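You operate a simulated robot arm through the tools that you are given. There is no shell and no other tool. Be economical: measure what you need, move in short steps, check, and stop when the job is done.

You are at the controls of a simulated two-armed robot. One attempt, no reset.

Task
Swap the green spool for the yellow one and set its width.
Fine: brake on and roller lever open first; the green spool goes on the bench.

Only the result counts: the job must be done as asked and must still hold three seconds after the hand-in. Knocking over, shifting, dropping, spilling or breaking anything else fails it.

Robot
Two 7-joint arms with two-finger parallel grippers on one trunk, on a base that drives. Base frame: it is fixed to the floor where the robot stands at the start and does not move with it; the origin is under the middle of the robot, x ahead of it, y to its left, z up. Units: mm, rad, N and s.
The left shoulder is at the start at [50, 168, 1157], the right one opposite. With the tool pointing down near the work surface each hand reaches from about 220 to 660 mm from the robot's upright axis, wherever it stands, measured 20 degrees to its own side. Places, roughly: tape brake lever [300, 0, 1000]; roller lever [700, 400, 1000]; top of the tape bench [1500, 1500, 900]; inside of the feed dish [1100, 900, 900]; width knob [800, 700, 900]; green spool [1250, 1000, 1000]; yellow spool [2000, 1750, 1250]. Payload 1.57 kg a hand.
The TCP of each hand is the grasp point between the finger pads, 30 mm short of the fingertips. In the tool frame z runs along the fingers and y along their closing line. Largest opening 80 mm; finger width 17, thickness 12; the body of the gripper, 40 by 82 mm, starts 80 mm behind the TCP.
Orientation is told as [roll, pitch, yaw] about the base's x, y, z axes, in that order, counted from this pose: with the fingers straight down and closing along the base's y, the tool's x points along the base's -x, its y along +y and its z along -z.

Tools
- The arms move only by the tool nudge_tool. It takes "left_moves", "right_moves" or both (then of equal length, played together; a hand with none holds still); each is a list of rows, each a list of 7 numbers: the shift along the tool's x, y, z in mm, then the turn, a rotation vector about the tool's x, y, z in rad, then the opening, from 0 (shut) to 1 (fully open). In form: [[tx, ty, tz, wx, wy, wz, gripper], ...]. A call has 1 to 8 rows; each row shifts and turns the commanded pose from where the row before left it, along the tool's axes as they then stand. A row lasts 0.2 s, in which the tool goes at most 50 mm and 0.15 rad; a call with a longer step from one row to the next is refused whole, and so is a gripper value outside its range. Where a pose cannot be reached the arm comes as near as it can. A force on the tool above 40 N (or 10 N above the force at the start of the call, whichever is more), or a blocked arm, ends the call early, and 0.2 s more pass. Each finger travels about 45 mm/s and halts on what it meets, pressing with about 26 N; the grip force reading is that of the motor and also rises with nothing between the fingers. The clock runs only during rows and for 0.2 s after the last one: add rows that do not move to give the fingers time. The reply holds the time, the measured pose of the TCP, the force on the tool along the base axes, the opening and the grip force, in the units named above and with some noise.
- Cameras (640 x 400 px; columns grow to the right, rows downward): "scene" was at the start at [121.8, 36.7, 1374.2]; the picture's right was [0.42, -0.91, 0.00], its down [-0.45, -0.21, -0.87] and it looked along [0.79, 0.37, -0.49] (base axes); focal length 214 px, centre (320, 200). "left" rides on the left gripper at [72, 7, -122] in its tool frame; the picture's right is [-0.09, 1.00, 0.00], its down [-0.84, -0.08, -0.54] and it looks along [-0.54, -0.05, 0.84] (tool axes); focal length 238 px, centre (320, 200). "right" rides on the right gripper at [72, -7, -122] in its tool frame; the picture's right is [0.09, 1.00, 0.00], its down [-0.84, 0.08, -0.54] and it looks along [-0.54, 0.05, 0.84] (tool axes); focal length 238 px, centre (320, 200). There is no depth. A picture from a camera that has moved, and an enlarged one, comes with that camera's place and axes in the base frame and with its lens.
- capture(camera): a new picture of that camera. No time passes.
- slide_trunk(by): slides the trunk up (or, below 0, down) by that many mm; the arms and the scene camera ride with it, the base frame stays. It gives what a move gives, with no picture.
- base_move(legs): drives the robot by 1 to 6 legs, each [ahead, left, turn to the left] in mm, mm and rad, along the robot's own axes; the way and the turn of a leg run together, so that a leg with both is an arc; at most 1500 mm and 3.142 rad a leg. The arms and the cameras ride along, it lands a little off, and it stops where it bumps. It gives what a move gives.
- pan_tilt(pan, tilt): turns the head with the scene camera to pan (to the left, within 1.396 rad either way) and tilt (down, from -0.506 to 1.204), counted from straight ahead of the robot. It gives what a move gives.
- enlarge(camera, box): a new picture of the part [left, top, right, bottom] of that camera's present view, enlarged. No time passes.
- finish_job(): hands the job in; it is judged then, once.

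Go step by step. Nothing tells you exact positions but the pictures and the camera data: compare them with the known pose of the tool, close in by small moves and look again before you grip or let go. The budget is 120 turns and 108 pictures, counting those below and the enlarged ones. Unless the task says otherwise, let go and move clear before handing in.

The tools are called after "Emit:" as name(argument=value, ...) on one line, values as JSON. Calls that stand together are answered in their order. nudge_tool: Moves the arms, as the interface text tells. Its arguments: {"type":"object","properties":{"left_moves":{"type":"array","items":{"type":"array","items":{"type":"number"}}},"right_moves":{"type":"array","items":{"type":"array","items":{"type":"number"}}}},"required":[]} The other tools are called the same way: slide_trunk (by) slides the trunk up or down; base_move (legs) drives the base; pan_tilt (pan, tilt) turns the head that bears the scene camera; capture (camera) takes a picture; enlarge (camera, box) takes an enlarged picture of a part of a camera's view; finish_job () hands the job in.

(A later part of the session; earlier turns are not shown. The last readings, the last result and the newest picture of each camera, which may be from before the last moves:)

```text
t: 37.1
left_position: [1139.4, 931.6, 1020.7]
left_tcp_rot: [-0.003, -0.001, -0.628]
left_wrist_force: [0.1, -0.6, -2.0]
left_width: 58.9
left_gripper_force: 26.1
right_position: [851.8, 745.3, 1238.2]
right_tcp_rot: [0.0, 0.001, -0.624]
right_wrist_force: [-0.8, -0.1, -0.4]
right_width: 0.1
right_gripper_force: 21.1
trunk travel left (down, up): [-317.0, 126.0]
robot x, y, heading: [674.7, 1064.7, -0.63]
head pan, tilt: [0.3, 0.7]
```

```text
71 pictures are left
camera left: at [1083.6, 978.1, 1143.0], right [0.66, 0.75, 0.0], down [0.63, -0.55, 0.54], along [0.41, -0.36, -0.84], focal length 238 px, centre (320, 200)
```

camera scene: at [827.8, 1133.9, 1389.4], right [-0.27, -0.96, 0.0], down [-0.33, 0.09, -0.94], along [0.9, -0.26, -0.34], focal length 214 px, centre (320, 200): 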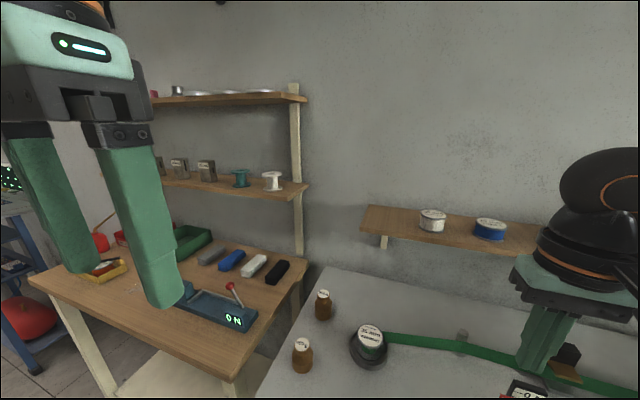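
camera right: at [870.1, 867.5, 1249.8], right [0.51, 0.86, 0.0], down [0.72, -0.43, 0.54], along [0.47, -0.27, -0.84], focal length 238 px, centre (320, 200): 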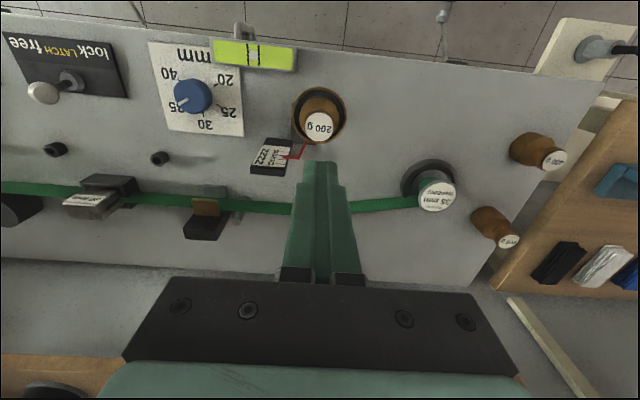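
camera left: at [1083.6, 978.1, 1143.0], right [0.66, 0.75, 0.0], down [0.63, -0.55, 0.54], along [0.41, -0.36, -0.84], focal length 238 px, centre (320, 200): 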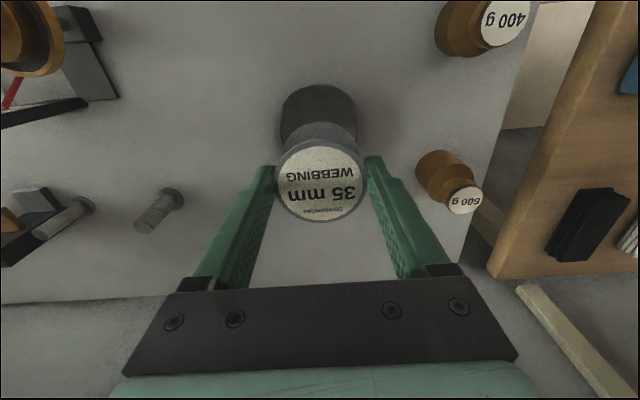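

The green spool is lifted out cleanly. I raise and retract it, back off from the bench and drive left to see the wooden table.

Emit:
nudge_tool(left_moves=[[0, 0, -45, 0, 0, 0, 0.4], [0, 0, -45, 0, 0, 0, 0.4], [0, 0, -40, 0, 0, 0, 0.4], [40, 0, 0, 0, 0, 0, 0.4], [40, 0, 0, 0, 0, 0, 0.4], [40, 0, 0, 0, 0, 0, 0.4]])

Emit:
base_move(legs=[[-150, 0, 0], [0, 550, 0]])

Emit:
pan_tilt(pan=0.0, tilt=0.45)

Emit:
capture(camera="scene")

```text
t: 38.5
left_position: [1045.0, 1008.5, 1152.6]
left_tcp_rot: [0.001, -0.002, -0.629]
left_wrist_force: [-0.2, 1.0, -0.1]
left_width: 59.3
left_gripper_force: 26.2
left hand out of reach, approached as far as the arm can: row 3
right_position: [853.0, 746.1, 1238.5]
right_tcp_rot: [0.001, 0.0, -0.622]
right_wrist_force: [0.1, 0.4, -0.3]
right_width: 0.0
right_gripper_force: 21.3
trunk travel left (down, up): [-317.0, 126.0]
robot x, y, heading: [670.8, 1064.9, -0.626]
head pan, tilt: [0.3, 0.7]
```

```text
t: 42.7
left_position: [1260.5, 1545.0, 1152.0]
left_tcp_rot: [-0.002, -0.002, -0.643]
left_wrist_force: [0.2, -0.1, -1.2]
left_width: 59.0
left_gripper_force: 26.1
right_position: [1062.3, 1286.2, 1239.2]
right_tcp_rot: [0.001, 0.0, -0.636]
right_wrist_force: [0.6, -0.4, 0.3]
right_width: 0.0
right_gripper_force: 21.3
trunk travel left (down, up): [-317.0, 126.0]
robot x, y, heading: [889.0, 1607.5, -0.641]
head pan, tilt: [0.3, 0.7]
```

```text
t: 43.5
left_position: [1259.9, 1544.9, 1152.4]
left_tcp_rot: [0.0, -0.002, -0.643]
left_wrist_force: [-0.1, -0.1, -0.9]
left_width: 59.0
left_gripper_force: 25.5
right_position: [1062.6, 1285.4, 1238.4]
right_tcp_rot: [0.001, 0.001, -0.633]
right_wrist_force: [-0.1, 0.0, 0.0]
right_width: 0.0
right_gripper_force: 21.2
trunk travel left (down, up): [-317.0, 126.0]
robot x, y, heading: [887.8, 1605.4, -0.647]
head pan, tilt: [0.0, 0.45]
```

```text
70 pictures are left
camera scene: at [992.2, 1525.4, 1372.1], right [-0.6, -0.8, 0.0], down [-0.35, 0.26, -0.9], along [0.72, -0.54, -0.44], focal length 214 px, centre (320, 200)
```

scene: 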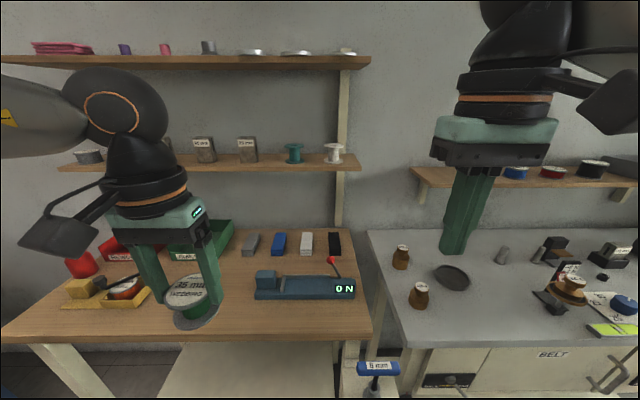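

The wooden table has a free patch at front between the yellow tray and the blue tape tool, around (1450, 1505). I drive nearer and bring the spool over it.

Emit:
base_move(legs=[[100, 80, 0]])

Emit:
capture(camera="left")

Emit:
capture(camera="scene")

```text
t: 44.8
left_position: [1391.7, 1550.5, 1151.6]
left_tcp_rot: [-0.002, -0.002, -0.64]
left_wrist_force: [0.0, -1.0, -1.8]
left_width: 59.1
left_gripper_force: 26.1
right_position: [1194.5, 1289.7, 1238.7]
right_tcp_rot: [0.0, -0.001, -0.632]
right_wrist_force: [0.2, -0.1, 0.1]
right_width: 0.0
right_gripper_force: 21.5
trunk travel left (down, up): [-317.0, 126.0]
robot x, y, heading: [1017.6, 1606.3, -0.635]
head pan, tilt: [0.0, 0.45]
```

```text
69 pictures are left
camera left: at [1337.3, 1599.0, 1274.3], right [0.67, 0.74, 0.0], down [0.63, -0.56, 0.54], along [0.4, -0.36, -0.84], focal length 238 px, centre (320, 200)
```

left: 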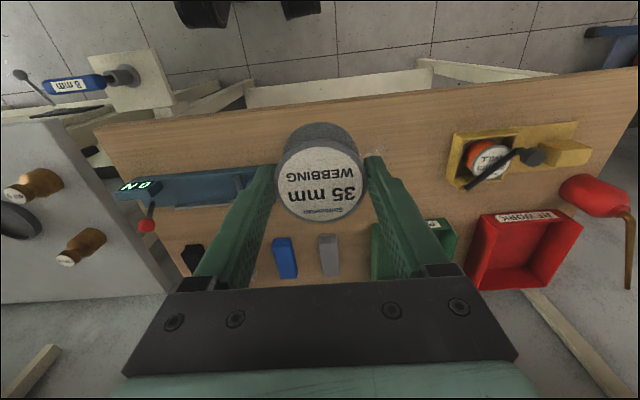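

```text
68 pictures are left
camera scene: at [1123.3, 1530.2, 1372.0], right [-0.59, -0.8, 0.0], down [-0.35, 0.26, -0.9], along [0.72, -0.53, -0.44], focal length 214 px, centre (320, 200)
```

scene: 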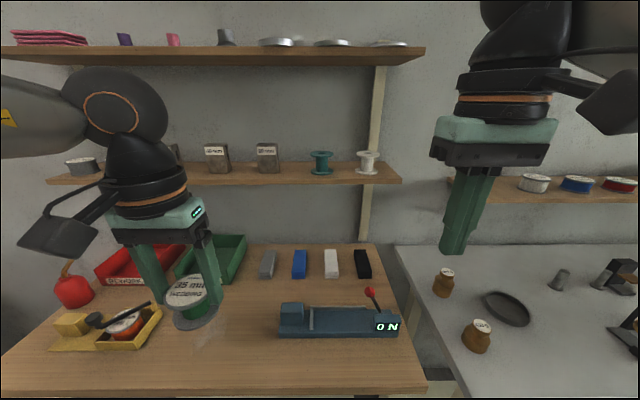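

The column below the hand is near the table's front edge; 75 mm further in is a free spot. I move in and lower.

Emit:
nudge_tool(left_moves=[[-38, 10, 0, 0, 0, 0, 0.4], [-38, 10, 0, 0, 0, 0, 0.4], [0, 0, 45, 0, 0, 0, 0.4], [0, 0, 45, 0, 0, 0, 0.4], [0, 0, 45, 0, 0, 0, 0.4], [0, 0, 30, 0, 0, 0, 0.4]])

Emit:
capture(camera="left")

Emit:
capture(camera="scene")

```text
t: 46.2
left_position: [1465.1, 1521.9, 987.5]
left_tcp_rot: [0.0, -0.002, -0.64]
left_wrist_force: [0.3, 0.5, -1.1]
left_width: 59.1
left_gripper_force: 25.9
right_position: [1193.3, 1290.7, 1239.3]
right_tcp_rot: [0.001, 0.001, -0.632]
right_wrist_force: [0.6, 0.0, -0.6]
right_width: 0.3
right_gripper_force: 21.2
trunk travel left (down, up): [-317.0, 126.0]
robot x, y, heading: [1014.0, 1610.5, -0.633]
head pan, tilt: [0.0, 0.45]
```

```text
67 pictures are left
camera left: at [1411.4, 1571.2, 1110.4], right [0.67, 0.74, 0.0], down [0.62, -0.56, 0.54], along [0.4, -0.36, -0.84], focal length 238 px, centre (320, 200)
```

left: 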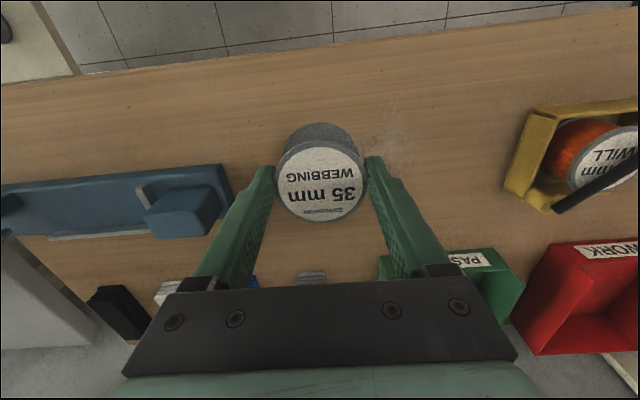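

```text
66 pictures are left
camera scene: at [1122.6, 1530.1, 1372.1], right [-0.59, -0.8, 0.0], down [-0.35, 0.26, -0.9], along [0.72, -0.53, -0.44], focal length 214 px, centre (320, 200)
```

scene: 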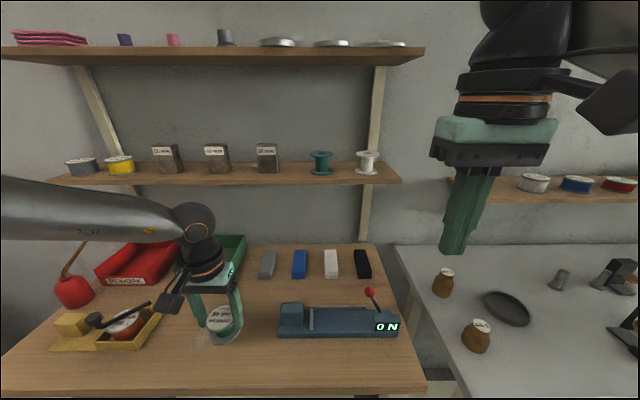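

The spot is free, and the yellow spool shows on the middle shelf. I lower in small steps.

Emit:
nudge_tool(left_moves=[[0, 0, 18, 0, 0, 0, 0.4], [0, 0, 16, 0, 0, 0, 0.4], [0, 0, 4, 0, 0, 0, 0.4], [0, 0, 0, 0, 0, 0, 0.4]])

Emit:
enlarge(camera="scene", box=[160, 240, 320, 365])

Emit:
enlarge(camera="scene", box=[50, 130, 250, 200])

```text
t: 47.2
left_position: [1465.1, 1521.6, 950.0]
left_tcp_rot: [0.001, -0.002, -0.639]
left_wrist_force: [0.7, -0.2, -1.3]
left_width: 59.1
left_gripper_force: 26.3
right_position: [1192.9, 1288.6, 1238.6]
right_tcp_rot: [-0.001, 0.0, -0.631]
right_wrist_force: [0.4, -0.4, 1.0]
right_width: 0.0
right_gripper_force: 21.5
trunk travel left (down, up): [-317.0, 126.0]
robot x, y, heading: [1015.7, 1609.7, -0.632]
head pan, tilt: [0.0, 0.45]
```

```text
3.20 times, centred on (240, 302) of scene
camera zoom: at [1122.4, 1530.2, 1372.1], right [-0.59, -0.8, 0.0], down [-0.35, 0.26, -0.9], along [0.72, -0.53, -0.44], focal length 686 px, centre (576, -128)
```

zoom: 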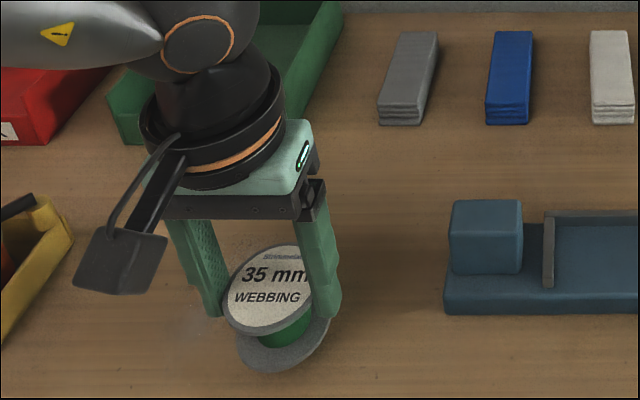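

```text
3.20 times, centred on (150, 165) of scene
camera zoom: at [1122.4, 1530.2, 1372.1], right [-0.59, -0.8, 0.0], down [-0.35, 0.26, -0.9], along [0.72, -0.53, -0.44], focal length 686 px, centre (864, 312)
```

zoom: 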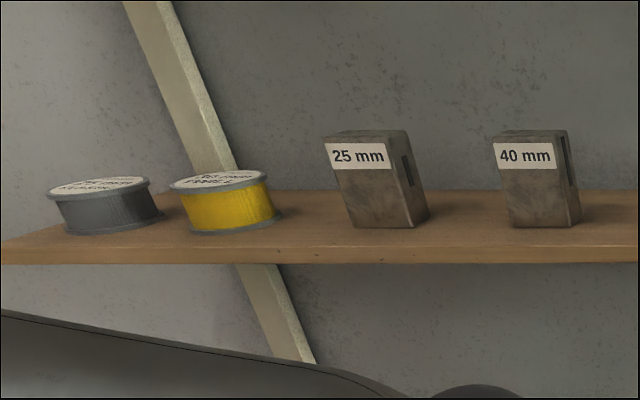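

Still hanging free; I lower a few mm at a time until it touches.

Emit:
nudge_tool(left_moves=[[0, 0, 3, 0, 0, 0, 0.4], [0, 0, 3, 0, 0, 0, 0.4], [0, 0, 0, 0, 0, 0, 0.4]])

Emit:
nudge_tool(left_moves=[[0, 0, 3, 0, 0, 0, 0.4], [0, 0, 0, 0, 0, 0, 0.4]])

Emit:
nudge_tool(left_moves=[[0, 0, 3, 0, 0, 0, 0.4], [0, 0, 0, 0, 0, 0, 0.4]])

Emit:
capture(camera="left")

```text
t: 48.0
left_position: [1464.1, 1521.5, 943.6]
left_tcp_rot: [-0.001, -0.001, -0.639]
left_wrist_force: [-0.4, -0.6, -1.0]
left_width: 58.7
left_gripper_force: 25.9
right_position: [1194.0, 1291.2, 1238.4]
right_tcp_rot: [-0.001, 0.0, -0.632]
right_wrist_force: [0.7, 1.1, 0.6]
right_width: 0.0
right_gripper_force: 20.9
trunk travel left (down, up): [-317.0, 126.0]
robot x, y, heading: [1017.7, 1607.3, -0.637]
head pan, tilt: [0.0, 0.45]
```

```text
t: 48.6
left_position: [1463.7, 1520.3, 940.5]
left_tcp_rot: [0.0, 0.0, -0.64]
left_wrist_force: [-0.3, -0.2, -2.0]
left_width: 59.1
left_gripper_force: 26.2
right_position: [1193.5, 1291.4, 1238.4]
right_tcp_rot: [0.0, 0.001, -0.632]
right_wrist_force: [0.0, 0.6, -0.7]
right_width: 0.1
right_gripper_force: 22.1
trunk travel left (down, up): [-317.0, 126.0]
robot x, y, heading: [1016.9, 1608.6, -0.638]
head pan, tilt: [0.0, 0.45]
```

```text
t: 49.2
left_position: [1464.5, 1520.6, 936.8]
left_tcp_rot: [-0.001, -0.003, -0.639]
left_wrist_force: [0.0, -0.3, -1.8]
left_width: 58.9
left_gripper_force: 26.3
right_position: [1193.4, 1290.6, 1238.2]
right_tcp_rot: [-0.001, -0.001, -0.631]
right_wrist_force: [-0.8, 0.1, -0.2]
right_width: 0.1
right_gripper_force: 20.9
trunk travel left (down, up): [-317.0, 126.0]
robot x, y, heading: [1017.7, 1609.4, -0.632]
head pan, tilt: [0.0, 0.45]
```

```text
63 pictures are left
camera left: at [1409.7, 1570.0, 1060.1], right [0.67, 0.74, 0.0], down [0.62, -0.56, 0.54], along [0.4, -0.36, -0.84], focal length 238 px, centre (320, 200)
```

left: 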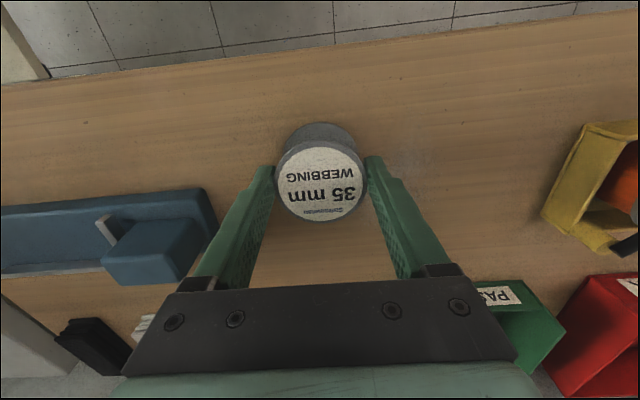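

Emit:
nudge_tool(left_moves=[[0, 0, 4, 0, 0, 0, 0.4], [0, 0, 0, 0, 0, 0, 0.4]])

Emit:
nudge_tool(left_moves=[[0, 0, 3, 0, 0, 0, 0.4], [0, 0, 0, 0, 0, 0, 0.4]])

Emit:
enlarge(camera="scene", box=[180, 280, 270, 350])

```text
t: 49.8
left_position: [1463.4, 1522.4, 932.8]
left_tcp_rot: [0.0, -0.002, -0.638]
left_wrist_force: [0.3, 2.0, 4.7]
left_width: 59.3
left_gripper_force: 25.6
right_position: [1193.3, 1291.6, 1239.1]
right_tcp_rot: [0.001, 0.0, -0.631]
right_wrist_force: [0.1, -0.2, -0.6]
right_width: 0.0
right_gripper_force: 21.2
trunk travel left (down, up): [-317.0, 126.0]
robot x, y, heading: [1016.4, 1609.8, -0.638]
head pan, tilt: [0.0, 0.45]
```

```text
t: 50.4
left_position: [1464.2, 1521.6, 931.7]
left_tcp_rot: [-0.001, -0.009, -0.64]
left_wrist_force: [4.4, 2.4, 23.0]
left_width: 59.4
left_gripper_force: 26.6
right_position: [1192.3, 1291.8, 1239.6]
right_tcp_rot: [0.0, -0.001, -0.63]
right_wrist_force: [0.5, 0.1, 1.2]
right_width: 0.0
right_gripper_force: 21.9
trunk travel left (down, up): [-317.0, 126.0]
robot x, y, heading: [1017.4, 1609.9, -0.64]
head pan, tilt: [0.0, 0.45]
```

```text
5.71 times, centred on (225, 315) of scene
camera zoom: at [1121.0, 1530.9, 1372.6], right [-0.59, -0.8, 0.0], down [-0.35, 0.26, -0.9], along [0.72, -0.54, -0.43], focal length 1226 px, centre (863, -457)
```

zoom: 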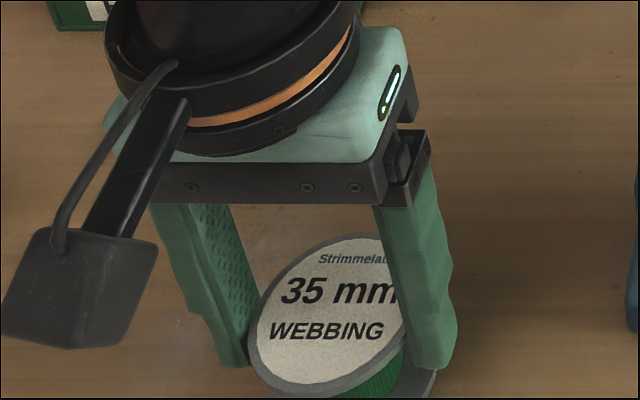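

It touched at TCP z ≈ 933. I relieve the push by 2 mm, open and lift away.

Emit:
nudge_tool(left_moves=[[0, 0, -2, 0, 0, 0, 0.4], [0, 0, 0, 0, 0, 0, 0.7], [0, 0, 0, 0, 0, 0, 1], [0, 0, 0, 0, 0, 0, 1], [0, 0, -30, 0, 0, 0, 1], [0, 0, -45, 0, 0, 0, 1], [0, 0, -45, 0, 0, 0, 1], [0, 0, -45, 0, 0, 0, 1]])

Emit:
capture(camera="left")

```text
t: 52.2
left_position: [1459.6, 1523.1, 1096.5]
left_tcp_rot: [0.0, -0.003, -0.641]
left_wrist_force: [-0.5, -0.2, 0.2]
left_width: 79.9
left_gripper_force: 0.1
right_position: [1192.9, 1290.6, 1237.7]
right_tcp_rot: [0.001, 0.001, -0.632]
right_wrist_force: [0.3, 0.2, 0.6]
right_width: 0.3
right_gripper_force: 21.1
trunk travel left (down, up): [-317.0, 126.0]
robot x, y, heading: [1017.7, 1608.4, -0.639]
head pan, tilt: [0.0, 0.45]
```

```text
61 pictures are left
camera left: at [1406.6, 1571.1, 1219.8], right [0.67, 0.74, 0.0], down [0.62, -0.56, 0.54], along [0.4, -0.36, -0.84], focal length 238 px, centre (320, 200)
```

left: 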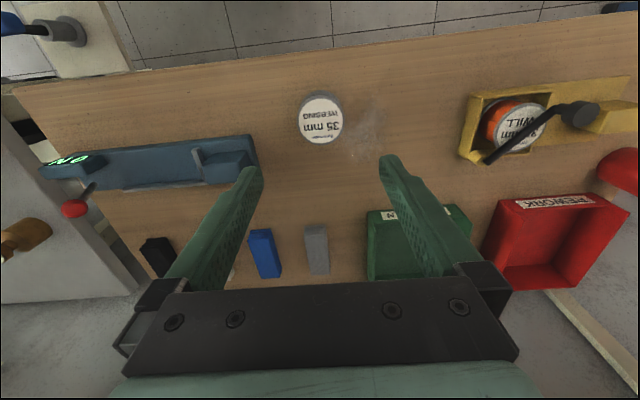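

The green spool stands alone on the table. I raise and draw back the left hand and drive left toward the yellow spool.

Emit:
nudge_tool(left_moves=[[30, 0, -40, 0, 0, 0, 1], [40, 0, -30, 0, 0, 0, 1], [40, 0, -20, 0, 0, 0, 1], [40, 0, -10, 0, 0, 0, 1]])

Emit:
base_move(legs=[[0, 380, 0]])

Emit:
pan_tilt(pan=0.0, tilt=0.2)

Emit:
capture(camera="scene")

```text
t: 53.2
left_position: [1341.4, 1611.3, 1195.9]
left_tcp_rot: [0.0, -0.002, -0.639]
left_wrist_force: [0.5, 0.5, 0.2]
left_width: 80.1
left_gripper_force: 0.0
right_position: [1192.5, 1291.6, 1237.0]
right_tcp_rot: [0.0, -0.002, -0.631]
right_wrist_force: [0.8, -0.5, -0.6]
right_width: 0.1
right_gripper_force: 20.9
trunk travel left (down, up): [-317.0, 126.0]
robot x, y, heading: [1015.9, 1609.8, -0.635]
head pan, tilt: [0.0, 0.45]
```

```text
t: 55.6
left_position: [1562.9, 1909.5, 1194.9]
left_tcp_rot: [-0.001, -0.001, -0.642]
left_wrist_force: [0.1, 0.0, 0.7]
left_width: 79.8
left_gripper_force: 0.1
right_position: [1414.4, 1589.7, 1238.2]
right_tcp_rot: [0.0, -0.002, -0.635]
right_wrist_force: [-0.6, 0.5, -0.7]
right_width: 0.1
right_gripper_force: 21.6
trunk travel left (down, up): [-317.0, 126.0]
robot x, y, heading: [1240.4, 1907.6, -0.64]
head pan, tilt: [0.0, 0.45]
```

```text
t: 56.3
left_position: [1564.6, 1908.7, 1195.1]
left_tcp_rot: [0.0, -0.003, -0.642]
left_wrist_force: [0.2, 0.3, -0.3]
left_width: 80.2
left_gripper_force: 0.0
right_position: [1413.6, 1588.9, 1238.7]
right_tcp_rot: [0.002, 0.0, -0.637]
right_wrist_force: [0.0, 1.0, -0.4]
right_width: 0.1
right_gripper_force: 21.0
trunk travel left (down, up): [-317.0, 126.0]
robot x, y, heading: [1235.2, 1910.5, -0.637]
head pan, tilt: [0.0, 0.201]
```

```text
60 pictures are left
camera scene: at [1345.0, 1828.6, 1395.3], right [-0.6, -0.8, 0.0], down [-0.16, 0.12, -0.98], along [0.79, -0.58, -0.2], focal length 214 px, centre (320, 200)
```

scene: 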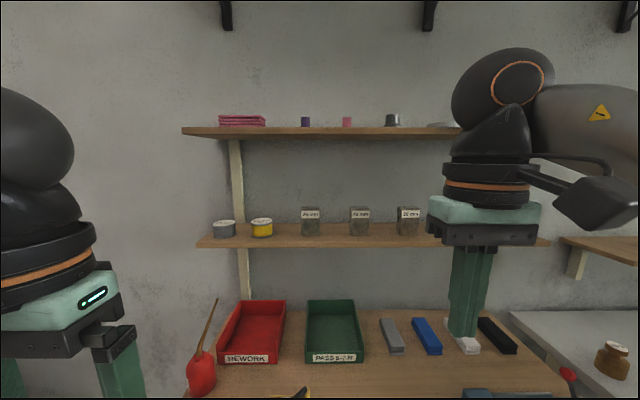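

The yellow spool's top is at about (1878, 1628, 1223), flange ≈75 mm, near the shelf's front edge with another shelf ~250 mm above. I'll raise the trunk, tilt the left tool 45° forward and drive closer.

Emit:
slide_trunk(by=110)

Emit:
nudge_tool(left_moves=[[0, 0, 0, 0, -0.131, 0, 1], [0, 0, 0, 0, -0.131, 0, 1], [0, 0, 0, 0, -0.131, 0, 1], [0, 0, 0, 0, -0.131, 0, 1], [0, 0, 0, 0, -0.131, 0, 1], [0, 0, 0, 0, -0.131, 0, 1]])

Emit:
base_move(legs=[[80, 0, 0]])

Emit:
capture(camera="left")

Emit:
capture(camera="scene")

```text
t: 57.8
left_position: [1564.3, 1908.3, 1304.4]
left_tcp_rot: [0.0, 0.0, -0.642]
left_wrist_force: [0.5, 0.6, 0.3]
left_width: 80.1
left_gripper_force: 0.0
right_position: [1414.5, 1590.2, 1348.0]
right_tcp_rot: [0.001, 0.001, -0.635]
right_wrist_force: [1.0, 0.3, -0.3]
right_width: 0.0
right_gripper_force: 21.5
trunk travel left (down, up): [-427.0, 16.0]
robot x, y, heading: [1237.5, 1908.2, -0.634]
head pan, tilt: [0.0, 0.201]
```

```text
t: 59.2
left_position: [1563.9, 1906.0, 1315.4]
left_tcp_rot: [0.0, -0.791, -0.643]
left_wrist_force: [0.6, 1.1, 0.3]
left_width: 80.0
left_gripper_force: 0.1
left hand out of reach, approached as far as the arm can: row 6
right_position: [1413.8, 1589.8, 1349.4]
right_tcp_rot: [0.0, 0.0, -0.635]
right_wrist_force: [-0.2, -0.3, 0.9]
right_width: 0.0
right_gripper_force: 21.3
trunk travel left (down, up): [-427.0, 16.0]
robot x, y, heading: [1239.9, 1909.1, -0.641]
head pan, tilt: [0.0, 0.201]
```

```text
t: 60.2
left_position: [1628.7, 1856.8, 1315.4]
left_tcp_rot: [0.0, -0.786, -0.641]
left_wrist_force: [0.5, -1.1, -0.5]
left_width: 79.8
left_gripper_force: 0.0
right_position: [1478.8, 1541.5, 1348.6]
right_tcp_rot: [0.001, 0.0, -0.635]
right_wrist_force: [0.0, 0.7, -0.8]
right_width: 0.2
right_gripper_force: 21.4
trunk travel left (down, up): [-427.0, 16.0]
robot x, y, heading: [1300.5, 1860.2, -0.64]
head pan, tilt: [0.0, 0.201]
```

```text
59 pictures are left
camera left: at [1522.9, 1944.8, 1350.4], right [0.65, 0.76, 0.07], down [0.12, -0.19, 0.98], along [0.75, -0.62, -0.21], focal length 238 px, centre (320, 200)
```

left: 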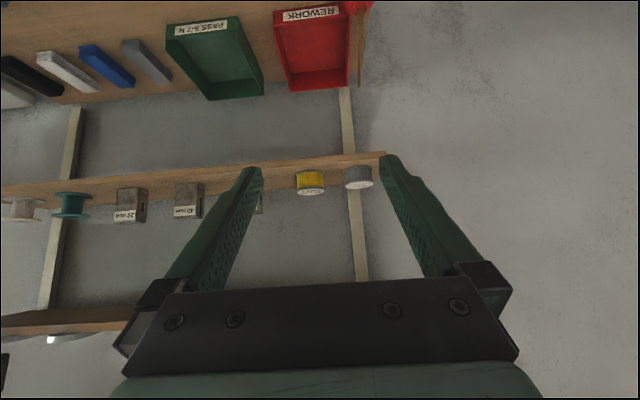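

```text
58 pictures are left
camera scene: at [1409.3, 1781.0, 1505.3], right [-0.6, -0.8, 0.0], down [-0.16, 0.12, -0.98], along [0.79, -0.58, -0.2], focal length 214 px, centre (320, 200)
```

scene: 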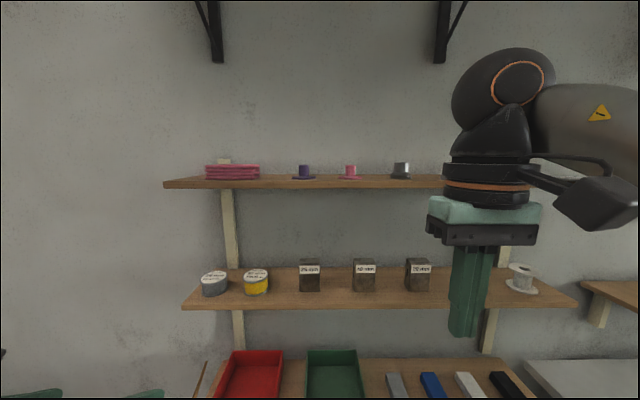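

Emit:
enlarge(camera="scene", box=[190, 250, 310, 310])

Emit:
enlarge(camera="left", box=[270, 140, 400, 210])

```text
5.33 times, centred on (250, 280) of scene
camera zoom: at [1409.3, 1781.0, 1505.3], right [-0.6, -0.8, 0.0], down [-0.16, 0.12, -0.98], along [0.79, -0.58, -0.2], focal length 1144 px, centre (693, -227)
```

zoom: 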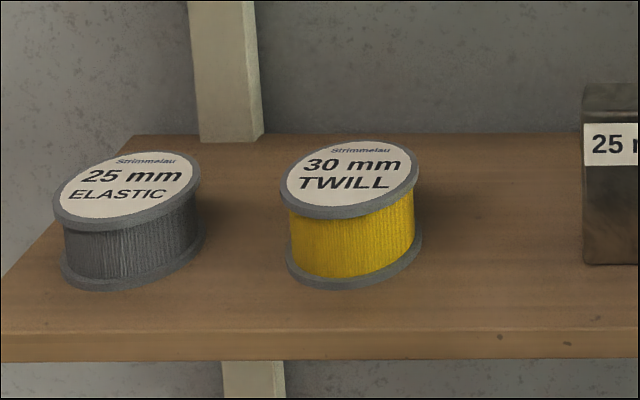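

```text
4.92 times, centred on (335, 175) of left
camera zoom: at [1522.9, 1944.8, 1350.4], right [0.65, 0.76, 0.07], down [0.12, -0.19, 0.98], along [0.75, -0.62, -0.21], focal length 1173 px, centre (246, 323)
```

zoom: 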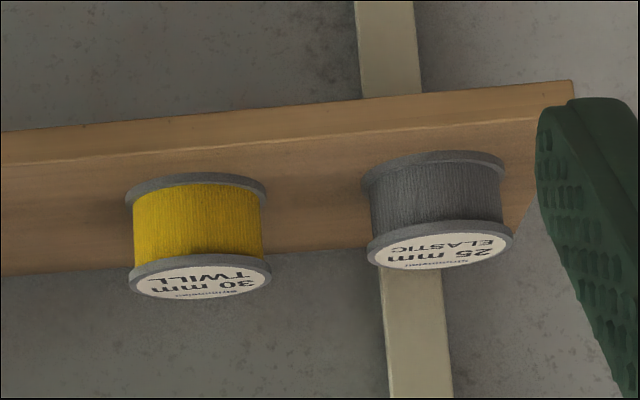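

Yellow is 30 mm TWILL, flange ≈ 60 mm, top at (1877, 1629, 1225). I bring the tilted left hand to 100 mm before it along its finger line.

Emit:
nudge_tool(left_moves=[[-28.5, -5.7, 33.7, 0, 0, 0, 1], [-28.5, -5.7, 33.7, 0, 0, 0, 1], [-28.5, -5.7, 33.7, 0, 0, 0, 1], [-28.5, -5.7, 33.7, 0, 0, 0, 1], [-28.5, -5.7, 33.7, 0, 0, 0, 1], [-28.5, -5.7, 33.7, 0, 0, 0, 1]])

Emit:
capture(camera="left")

Emit:
capture(camera="scene")

```text
t: 61.6
left_position: [1822.9, 1674.0, 1293.6]
left_tcp_rot: [0.0, -0.787, -0.642]
left_wrist_force: [0.4, 0.1, 0.1]
left_width: 80.0
left_gripper_force: 0.0
right_position: [1478.3, 1542.6, 1348.0]
right_tcp_rot: [0.0, -0.001, -0.633]
right_wrist_force: [0.6, -0.2, 0.1]
right_width: 0.2
right_gripper_force: 21.0
trunk travel left (down, up): [-427.0, 16.0]
robot x, y, heading: [1304.1, 1860.3, -0.637]
head pan, tilt: [0.0, 0.201]
```

```text
55 pictures are left
camera left: at [1717.3, 1761.1, 1329.2], right [0.65, 0.76, 0.07], down [0.12, -0.19, 0.98], along [0.75, -0.62, -0.21], focal length 238 px, centre (320, 200)
```

left: 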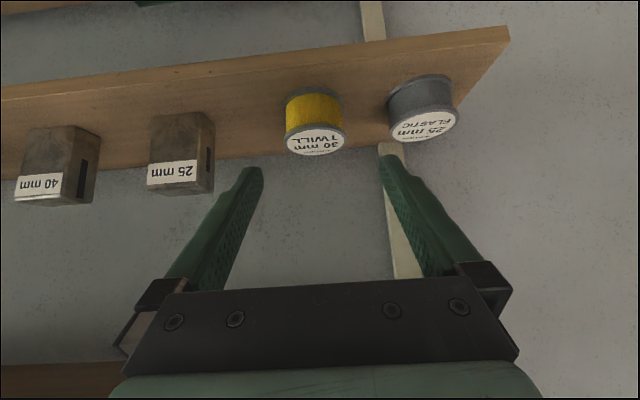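

```text
54 pictures are left
camera scene: at [1409.8, 1780.6, 1505.2], right [-0.6, -0.8, 0.0], down [-0.16, 0.12, -0.98], along [0.79, -0.58, -0.2], focal length 214 px, centre (320, 200)
```

scene: 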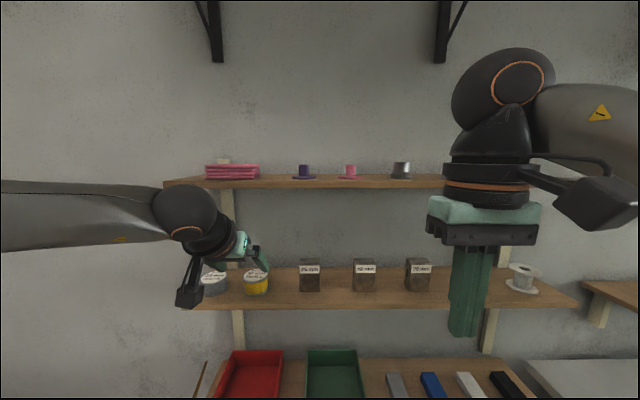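

Aligned: 101 mm to go along the fingers and 4 mm sideways. I advance most of it and look.

Emit:
nudge_tool(left_moves=[[0, -4, 25, 0, 0, 0, 1], [0, 0, 25, 0, 0, 0, 1], [0, 0, 15, 0, 0, 0, 1], [0, 0, 0, 0, 0, 0, 1]])

Emit:
capture(camera="left")

Emit:
enlarge(camera="scene", box=[150, 190, 330, 320])

```text
t: 62.6
left_position: [1854.5, 1643.6, 1247.1]
left_tcp_rot: [0.0, -0.788, -0.64]
left_wrist_force: [-0.5, -0.2, -0.7]
left_width: 80.0
left_gripper_force: 0.0
right_position: [1476.5, 1541.6, 1348.7]
right_tcp_rot: [0.0, -0.002, -0.636]
right_wrist_force: [-0.4, -0.7, 0.2]
right_width: 0.0
right_gripper_force: 21.5
trunk travel left (down, up): [-427.0, 16.0]
robot x, y, heading: [1298.6, 1861.6, -0.642]
head pan, tilt: [0.0, 0.201]
```

```text
53 pictures are left
camera left: at [1748.6, 1730.2, 1283.5], right [0.65, 0.76, 0.06], down [0.12, -0.18, 0.98], along [0.75, -0.62, -0.21], focal length 238 px, centre (320, 200)
```

left: 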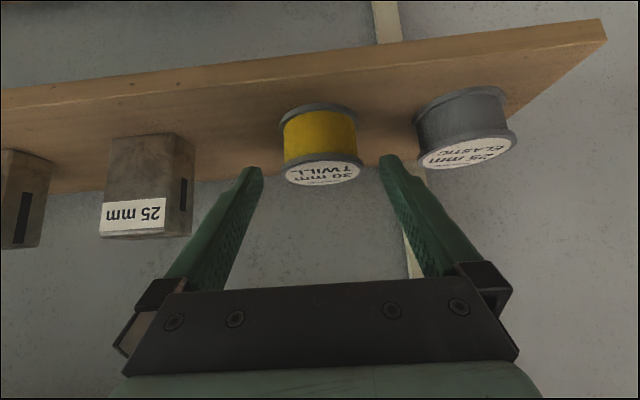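

```text
3.08 times, centred on (240, 255) of scene
camera zoom: at [1408.2, 1781.7, 1505.4], right [-0.6, -0.8, 0.0], down [-0.16, 0.12, -0.98], along [0.79, -0.58, -0.2], focal length 660 px, centre (566, 31)
```

zoom: 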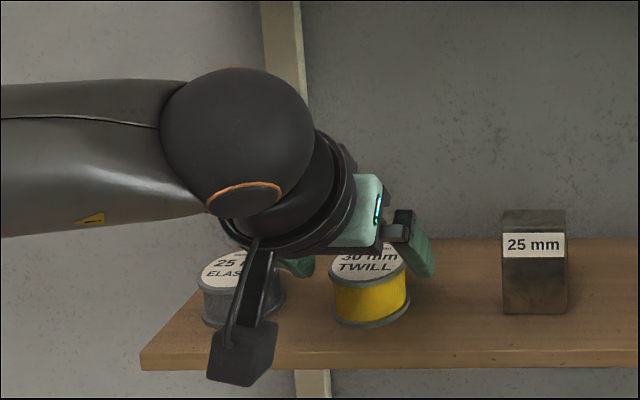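

Fingers straddle the spool. I go the last 38 mm and close gently.

Emit:
nudge_tool(left_moves=[[-2, 0, 19, 0, 0, 0, 1], [-1, 0, 19, 0, 0, 0, 1], [0, 0, 0, 0, 0, 0, 1]])

Emit:
capture(camera="left")

```text
t: 63.4
left_position: [1878.8, 1624.8, 1223.8]
left_tcp_rot: [-0.001, -0.786, -0.641]
left_wrist_force: [-0.2, 0.3, -0.5]
left_width: 80.0
left_gripper_force: 0.0
right_position: [1478.2, 1542.5, 1347.9]
right_tcp_rot: [0.001, 0.0, -0.636]
right_wrist_force: [-0.1, 0.5, 0.4]
right_width: 0.0
right_gripper_force: 21.2
trunk travel left (down, up): [-427.0, 16.0]
robot x, y, heading: [1304.4, 1862.0, -0.634]
head pan, tilt: [0.0, 0.201]
```

```text
51 pictures are left
camera left: at [1773.4, 1711.6, 1259.2], right [0.65, 0.76, 0.07], down [0.12, -0.19, 0.98], along [0.75, -0.62, -0.21], focal length 238 px, centre (320, 200)
```

left: 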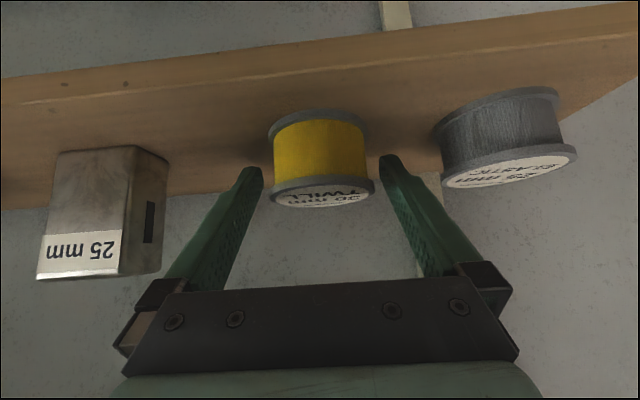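

The grasp point coincides with the top flange centre. Closing and lifting straight up a little.

Emit:
nudge_tool(left_moves=[[0, 0, 0, 0, 0, 0, 0.8], [0, 0, 0, 0, 0, 0, 0.6], [0, 0, 0, 0, 0, 0, 0.4], [0, 0, 0, 0, 0, 0, 0.4]])

Emit:
capture(camera="left")

```text
t: 64.4
left_position: [1879.4, 1624.7, 1222.3]
left_tcp_rot: [0.0, -0.788, -0.642]
left_wrist_force: [0.6, -0.2, -0.9]
left_width: 59.2
left_gripper_force: 26.0
right_position: [1478.3, 1541.6, 1349.0]
right_tcp_rot: [-0.001, 0.001, -0.636]
right_wrist_force: [-0.3, 0.4, -0.1]
right_width: 0.0
right_gripper_force: 21.2
trunk travel left (down, up): [-427.0, 16.0]
robot x, y, heading: [1300.7, 1856.7, -0.64]
head pan, tilt: [0.0, 0.201]
```

```text
50 pictures are left
camera left: at [1773.5, 1711.6, 1259.2], right [0.65, 0.76, 0.07], down [0.12, -0.19, 0.98], along [0.75, -0.62, -0.21], focal length 238 px, centre (320, 200)
```

left: 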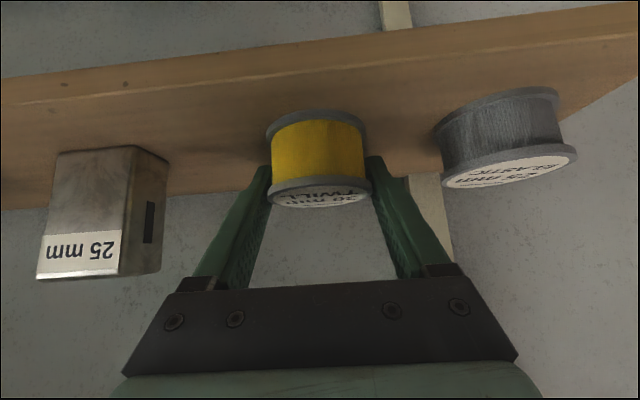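

Emit:
nudge_tool(left_moves=[[-7, 0, -7, 0, 0, 0, 0.4], [-14, 0, -14, 0, 0, 0, 0.4], [-7, 0, -7, 0, 0, 0, 0.4], [28, 0, -28, 0, 0, 0, 0.4], [28, 0, -28, 0, 0, 0, 0.4], [28, 0, -28, 0, 0, 0, 0.4], [28, 0, -28, 0, 0, 0, 0.4], [28, 0, -28, 0, 0, 0, 0.4]])

Emit:
capture(camera="left")

Emit:
capture(camera="scene")

```text
t: 66.2
left_position: [1715.2, 1744.6, 1260.2]
left_tcp_rot: [-0.003, -0.788, -0.641]
left_wrist_force: [0.3, -0.4, -1.5]
left_width: 59.2
left_gripper_force: 26.2
right_position: [1476.6, 1543.4, 1350.2]
right_tcp_rot: [-0.001, -0.002, -0.634]
right_wrist_force: [0.3, 0.5, 0.5]
right_width: 0.0
right_gripper_force: 21.3
trunk travel left (down, up): [-427.0, 16.0]
robot x, y, heading: [1303.1, 1862.3, -0.642]
head pan, tilt: [0.0, 0.201]
```

```text
49 pictures are left
camera left: at [1609.3, 1831.1, 1296.1], right [0.65, 0.76, 0.06], down [0.12, -0.18, 0.98], along [0.75, -0.62, -0.21], focal length 238 px, centre (320, 200)
```

left: 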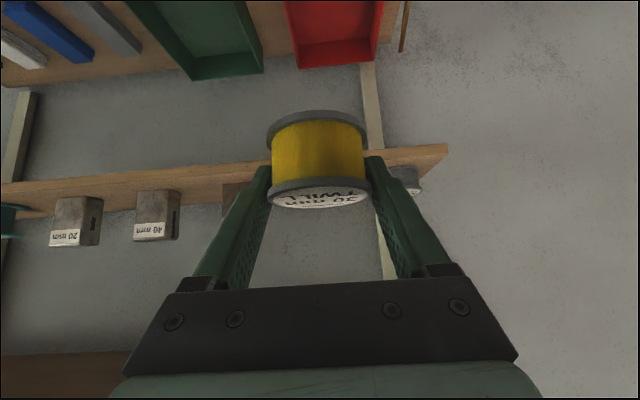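

```text
48 pictures are left
camera scene: at [1407.6, 1782.3, 1505.5], right [-0.6, -0.8, 0.0], down [-0.16, 0.12, -0.98], along [0.79, -0.58, -0.2], focal length 214 px, centre (320, 200)
```

scene: 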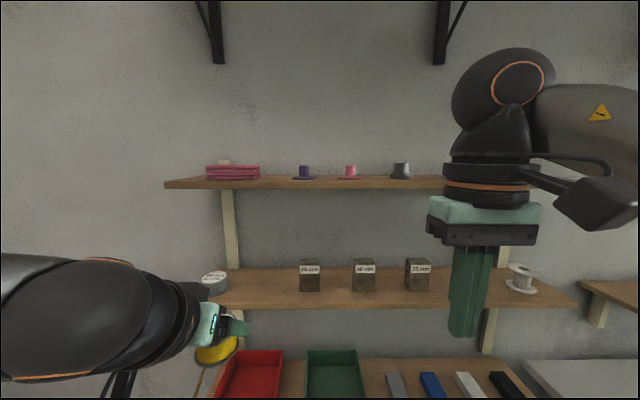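

The yellow spool is held, level. I back off and drive back to the feed dish, then lower the trunk.

Emit:
base_move(legs=[[-200, 0, 0], [0, -1024, 0.015], [60, 0, 0]])

Emit:
slide_trunk(by=-110)

Emit:
pan_tilt(pan=0.2, tilt=0.6)

Emit:
capture(camera="scene")

Emit:
capture(camera="left")

```text
t: 73.3
left_position: [998.3, 999.5, 1258.8]
left_tcp_rot: [-0.001, -0.786, -0.632]
left_wrist_force: [-0.1, -0.6, -1.2]
left_width: 59.5
left_gripper_force: 25.5
right_position: [762.1, 795.9, 1346.8]
right_tcp_rot: [0.002, 0.001, -0.625]
right_wrist_force: [0.2, -0.2, 0.1]
right_width: 0.0
right_gripper_force: 21.7
trunk travel left (down, up): [-427.0, 16.0]
robot x, y, heading: [581.8, 1117.7, -0.624]
head pan, tilt: [0.0, 0.201]
```

```text
t: 74.7
left_position: [997.2, 999.4, 1150.1]
left_tcp_rot: [0.0, -0.788, -0.633]
left_wrist_force: [0.0, -0.1, -1.6]
left_width: 59.5
left_gripper_force: 25.8
right_position: [762.1, 796.9, 1239.3]
right_tcp_rot: [-0.001, -0.002, -0.625]
right_wrist_force: [0.4, 0.2, -0.2]
right_width: 0.0
right_gripper_force: 21.0
trunk travel left (down, up): [-317.0, 126.0]
robot x, y, heading: [579.6, 1115.7, -0.633]
head pan, tilt: [0.0, 0.201]
```

```text
t: 75.6
left_position: [998.1, 999.9, 1151.0]
left_tcp_rot: [0.0, -0.787, -0.631]
left_wrist_force: [0.7, 0.4, -1.9]
left_width: 59.4
left_gripper_force: 26.1
right_position: [761.9, 796.0, 1238.1]
right_tcp_rot: [0.001, 0.001, -0.625]
right_wrist_force: [0.2, -0.7, 0.8]
right_width: 0.1
right_gripper_force: 20.9
trunk travel left (down, up): [-317.0, 126.0]
robot x, y, heading: [582.1, 1118.9, -0.631]
head pan, tilt: [0.201, 0.6]
```

```text
47 pictures are left
camera scene: at [694.9, 1052.9, 1358.7], right [-0.42, -0.91, 0.0], down [-0.51, 0.23, -0.83], along [0.75, -0.34, -0.56], focal length 214 px, centre (320, 200)
```

scene: 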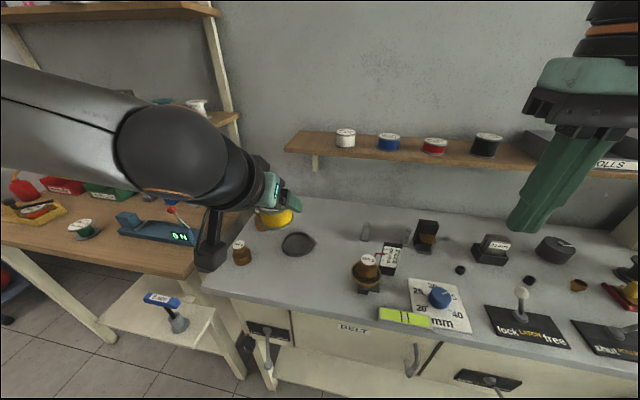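

```text
46 pictures are left
camera left: at [891.3, 1085.3, 1185.9], right [0.64, 0.76, 0.07], down [0.12, -0.18, 0.98], along [0.76, -0.62, -0.21], focal length 238 px, centre (320, 200)
```

left: 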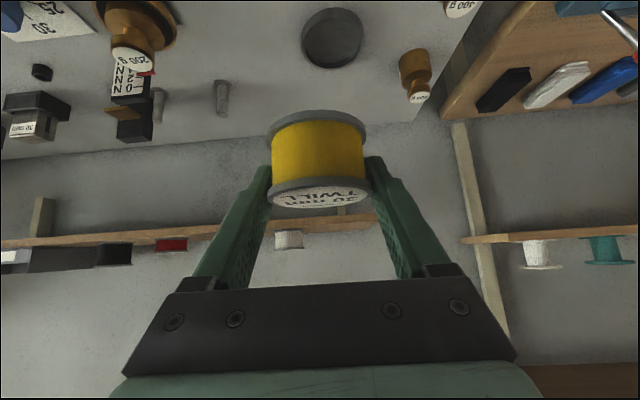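

The dish is at about (1138, 927) and empty. I carry the yellow spool over it, staying well above.

Emit:
nudge_tool(left_moves=[[-15, 5, 38, 0, 0, 0, 0.4], [-10, 5, 38, 0, 0, 0, 0.4], [0, 5, 40, 0, 0, 0, 0.4], [5, 5, 40, 0, 0, 0, 0.4], [9, 4, 40, 0, 0, 0, 0.4]])

Emit:
capture(camera="scene")

Emit:
capture(camera="left")

```text
t: 76.8
left_position: [1132.7, 928.6, 1015.5]
left_tcp_rot: [-0.002, -0.788, -0.633]
left_wrist_force: [0.1, 0.1, -2.0]
left_width: 59.1
left_gripper_force: 25.9
right_position: [762.0, 796.4, 1239.0]
right_tcp_rot: [-0.001, 0.0, -0.625]
right_wrist_force: [0.2, 0.9, 0.0]
right_width: 0.3
right_gripper_force: 21.1
trunk travel left (down, up): [-317.0, 126.0]
robot x, y, heading: [585.4, 1116.3, -0.626]
head pan, tilt: [0.201, 0.6]
```

```text
45 pictures are left
camera scene: at [695.7, 1052.7, 1358.5], right [-0.42, -0.91, 0.0], down [-0.51, 0.23, -0.82], along [0.75, -0.34, -0.57], focal length 214 px, centre (320, 200)
```

scene: 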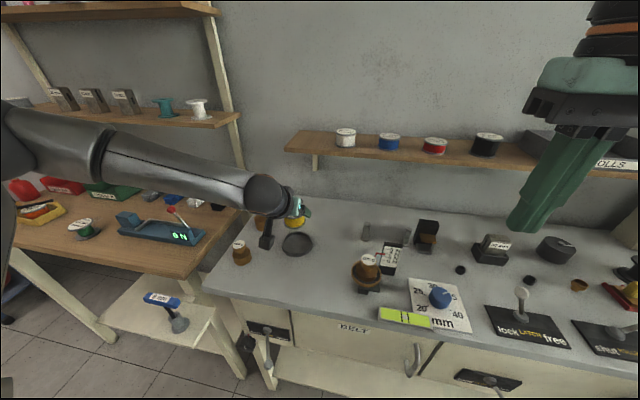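

```text
44 pictures are left
camera left: at [1025.9, 1015.5, 1051.0], right [0.64, 0.76, 0.06], down [0.12, -0.18, 0.98], along [0.76, -0.62, -0.21], focal length 238 px, centre (320, 200)
```

left: 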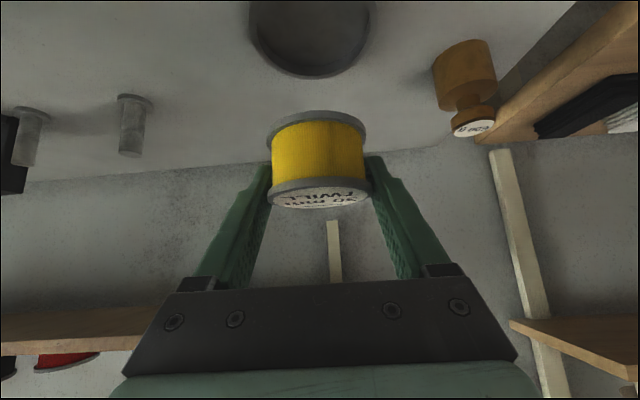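

Laterally aligned; the dish centre is about 8 mm further ahead. I lower 55 mm while correcting, then look again.

Emit:
nudge_tool(left_moves=[[15, 0, 24, 0, 0, 0, 0.4], [19, 0, 20, 0, 0, 0, 0.4], [0, 0, 0, 0, 0, 0, 0.4]])

Emit:
enlarge(camera="scene", box=[220, 180, 380, 280])

Emit:
capture(camera="left")

```text
t: 77.6
left_position: [1138.5, 928.1, 962.4]
left_tcp_rot: [0.001, -0.786, -0.631]
left_wrist_force: [-0.3, 0.3, -1.0]
left_width: 59.3
left_gripper_force: 25.9
right_position: [762.4, 796.1, 1238.6]
right_tcp_rot: [0.0, 0.001, -0.626]
right_wrist_force: [0.4, -1.3, 0.1]
right_width: 0.0
right_gripper_force: 21.6
trunk travel left (down, up): [-317.0, 126.0]
robot x, y, heading: [581.2, 1111.7, -0.633]
head pan, tilt: [0.201, 0.6]
```

```text
4.00 times, centred on (300, 230) of scene
camera zoom: at [695.0, 1052.9, 1358.6], right [-0.42, -0.91, 0.0], down [-0.51, 0.23, -0.82], along [0.75, -0.34, -0.57], focal length 858 px, centre (400, 80)
```

zoom: 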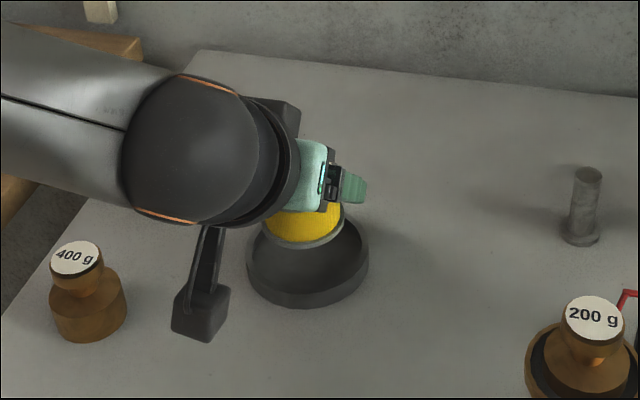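

```text
42 pictures are left
camera left: at [1032.1, 1013.9, 997.1], right [0.64, 0.76, 0.06], down [0.12, -0.18, 0.98], along [0.76, -0.62, -0.21], focal length 238 px, centre (320, 200)
```

left: 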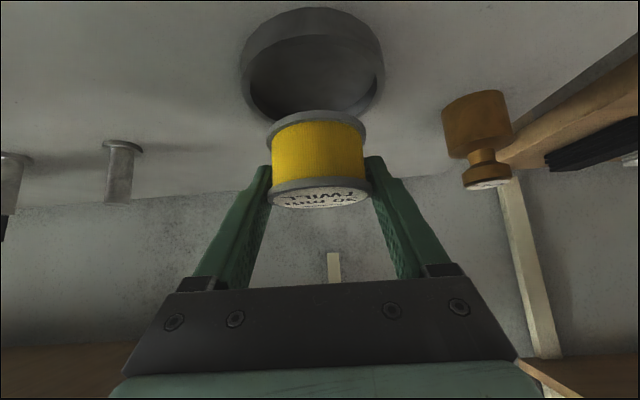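

Dish and spool look concentric within a few mm. I lower in small steps watching the force.

Emit:
nudge_tool(left_moves=[[6, 0, 6, 0, 0, 0, 0.4], [6, 0, 6, 0, 0, 0, 0.4], [0, 0, 0, 0, 0, 0, 0.4]])

Emit:
capture(camera="left")

Emit:
enlarge(camera="scene", box=[260, 190, 360, 270])

```text
t: 78.4
left_position: [1138.0, 928.5, 947.7]
left_tcp_rot: [0.0, -0.787, -0.632]
left_wrist_force: [-0.8, 0.2, -2.1]
left_width: 59.3
left_gripper_force: 26.1
right_position: [761.0, 796.4, 1238.1]
right_tcp_rot: [-0.002, -0.001, -0.623]
right_wrist_force: [-0.6, 0.0, -0.1]
right_width: 0.2
right_gripper_force: 21.2
trunk travel left (down, up): [-317.0, 126.0]
robot x, y, heading: [581.2, 1115.2, -0.632]
head pan, tilt: [0.201, 0.6]
```

```text
41 pictures are left
camera left: at [1030.5, 1014.6, 982.7], right [0.64, 0.76, 0.07], down [0.12, -0.18, 0.98], along [0.76, -0.62, -0.21], focal length 238 px, centre (320, 200)
```

left: 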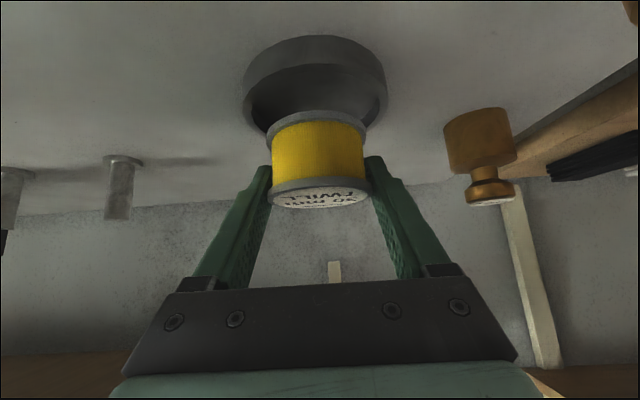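

```text
5.00 times, centred on (310, 230) of scene
camera zoom: at [694.9, 1052.9, 1358.6], right [-0.42, -0.91, 0.0], down [-0.51, 0.23, -0.83], along [0.75, -0.34, -0.56], focal length 1072 px, centre (370, 50)
```

zoom: 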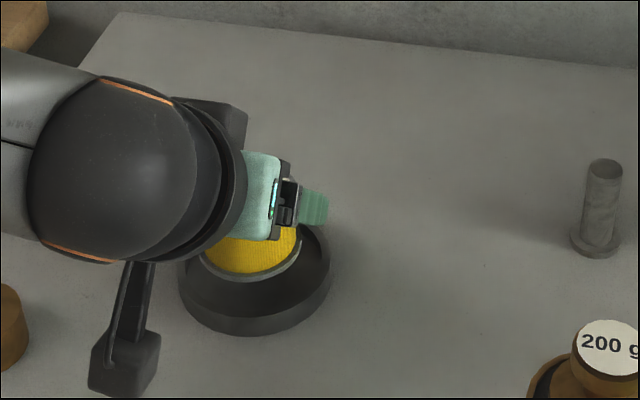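

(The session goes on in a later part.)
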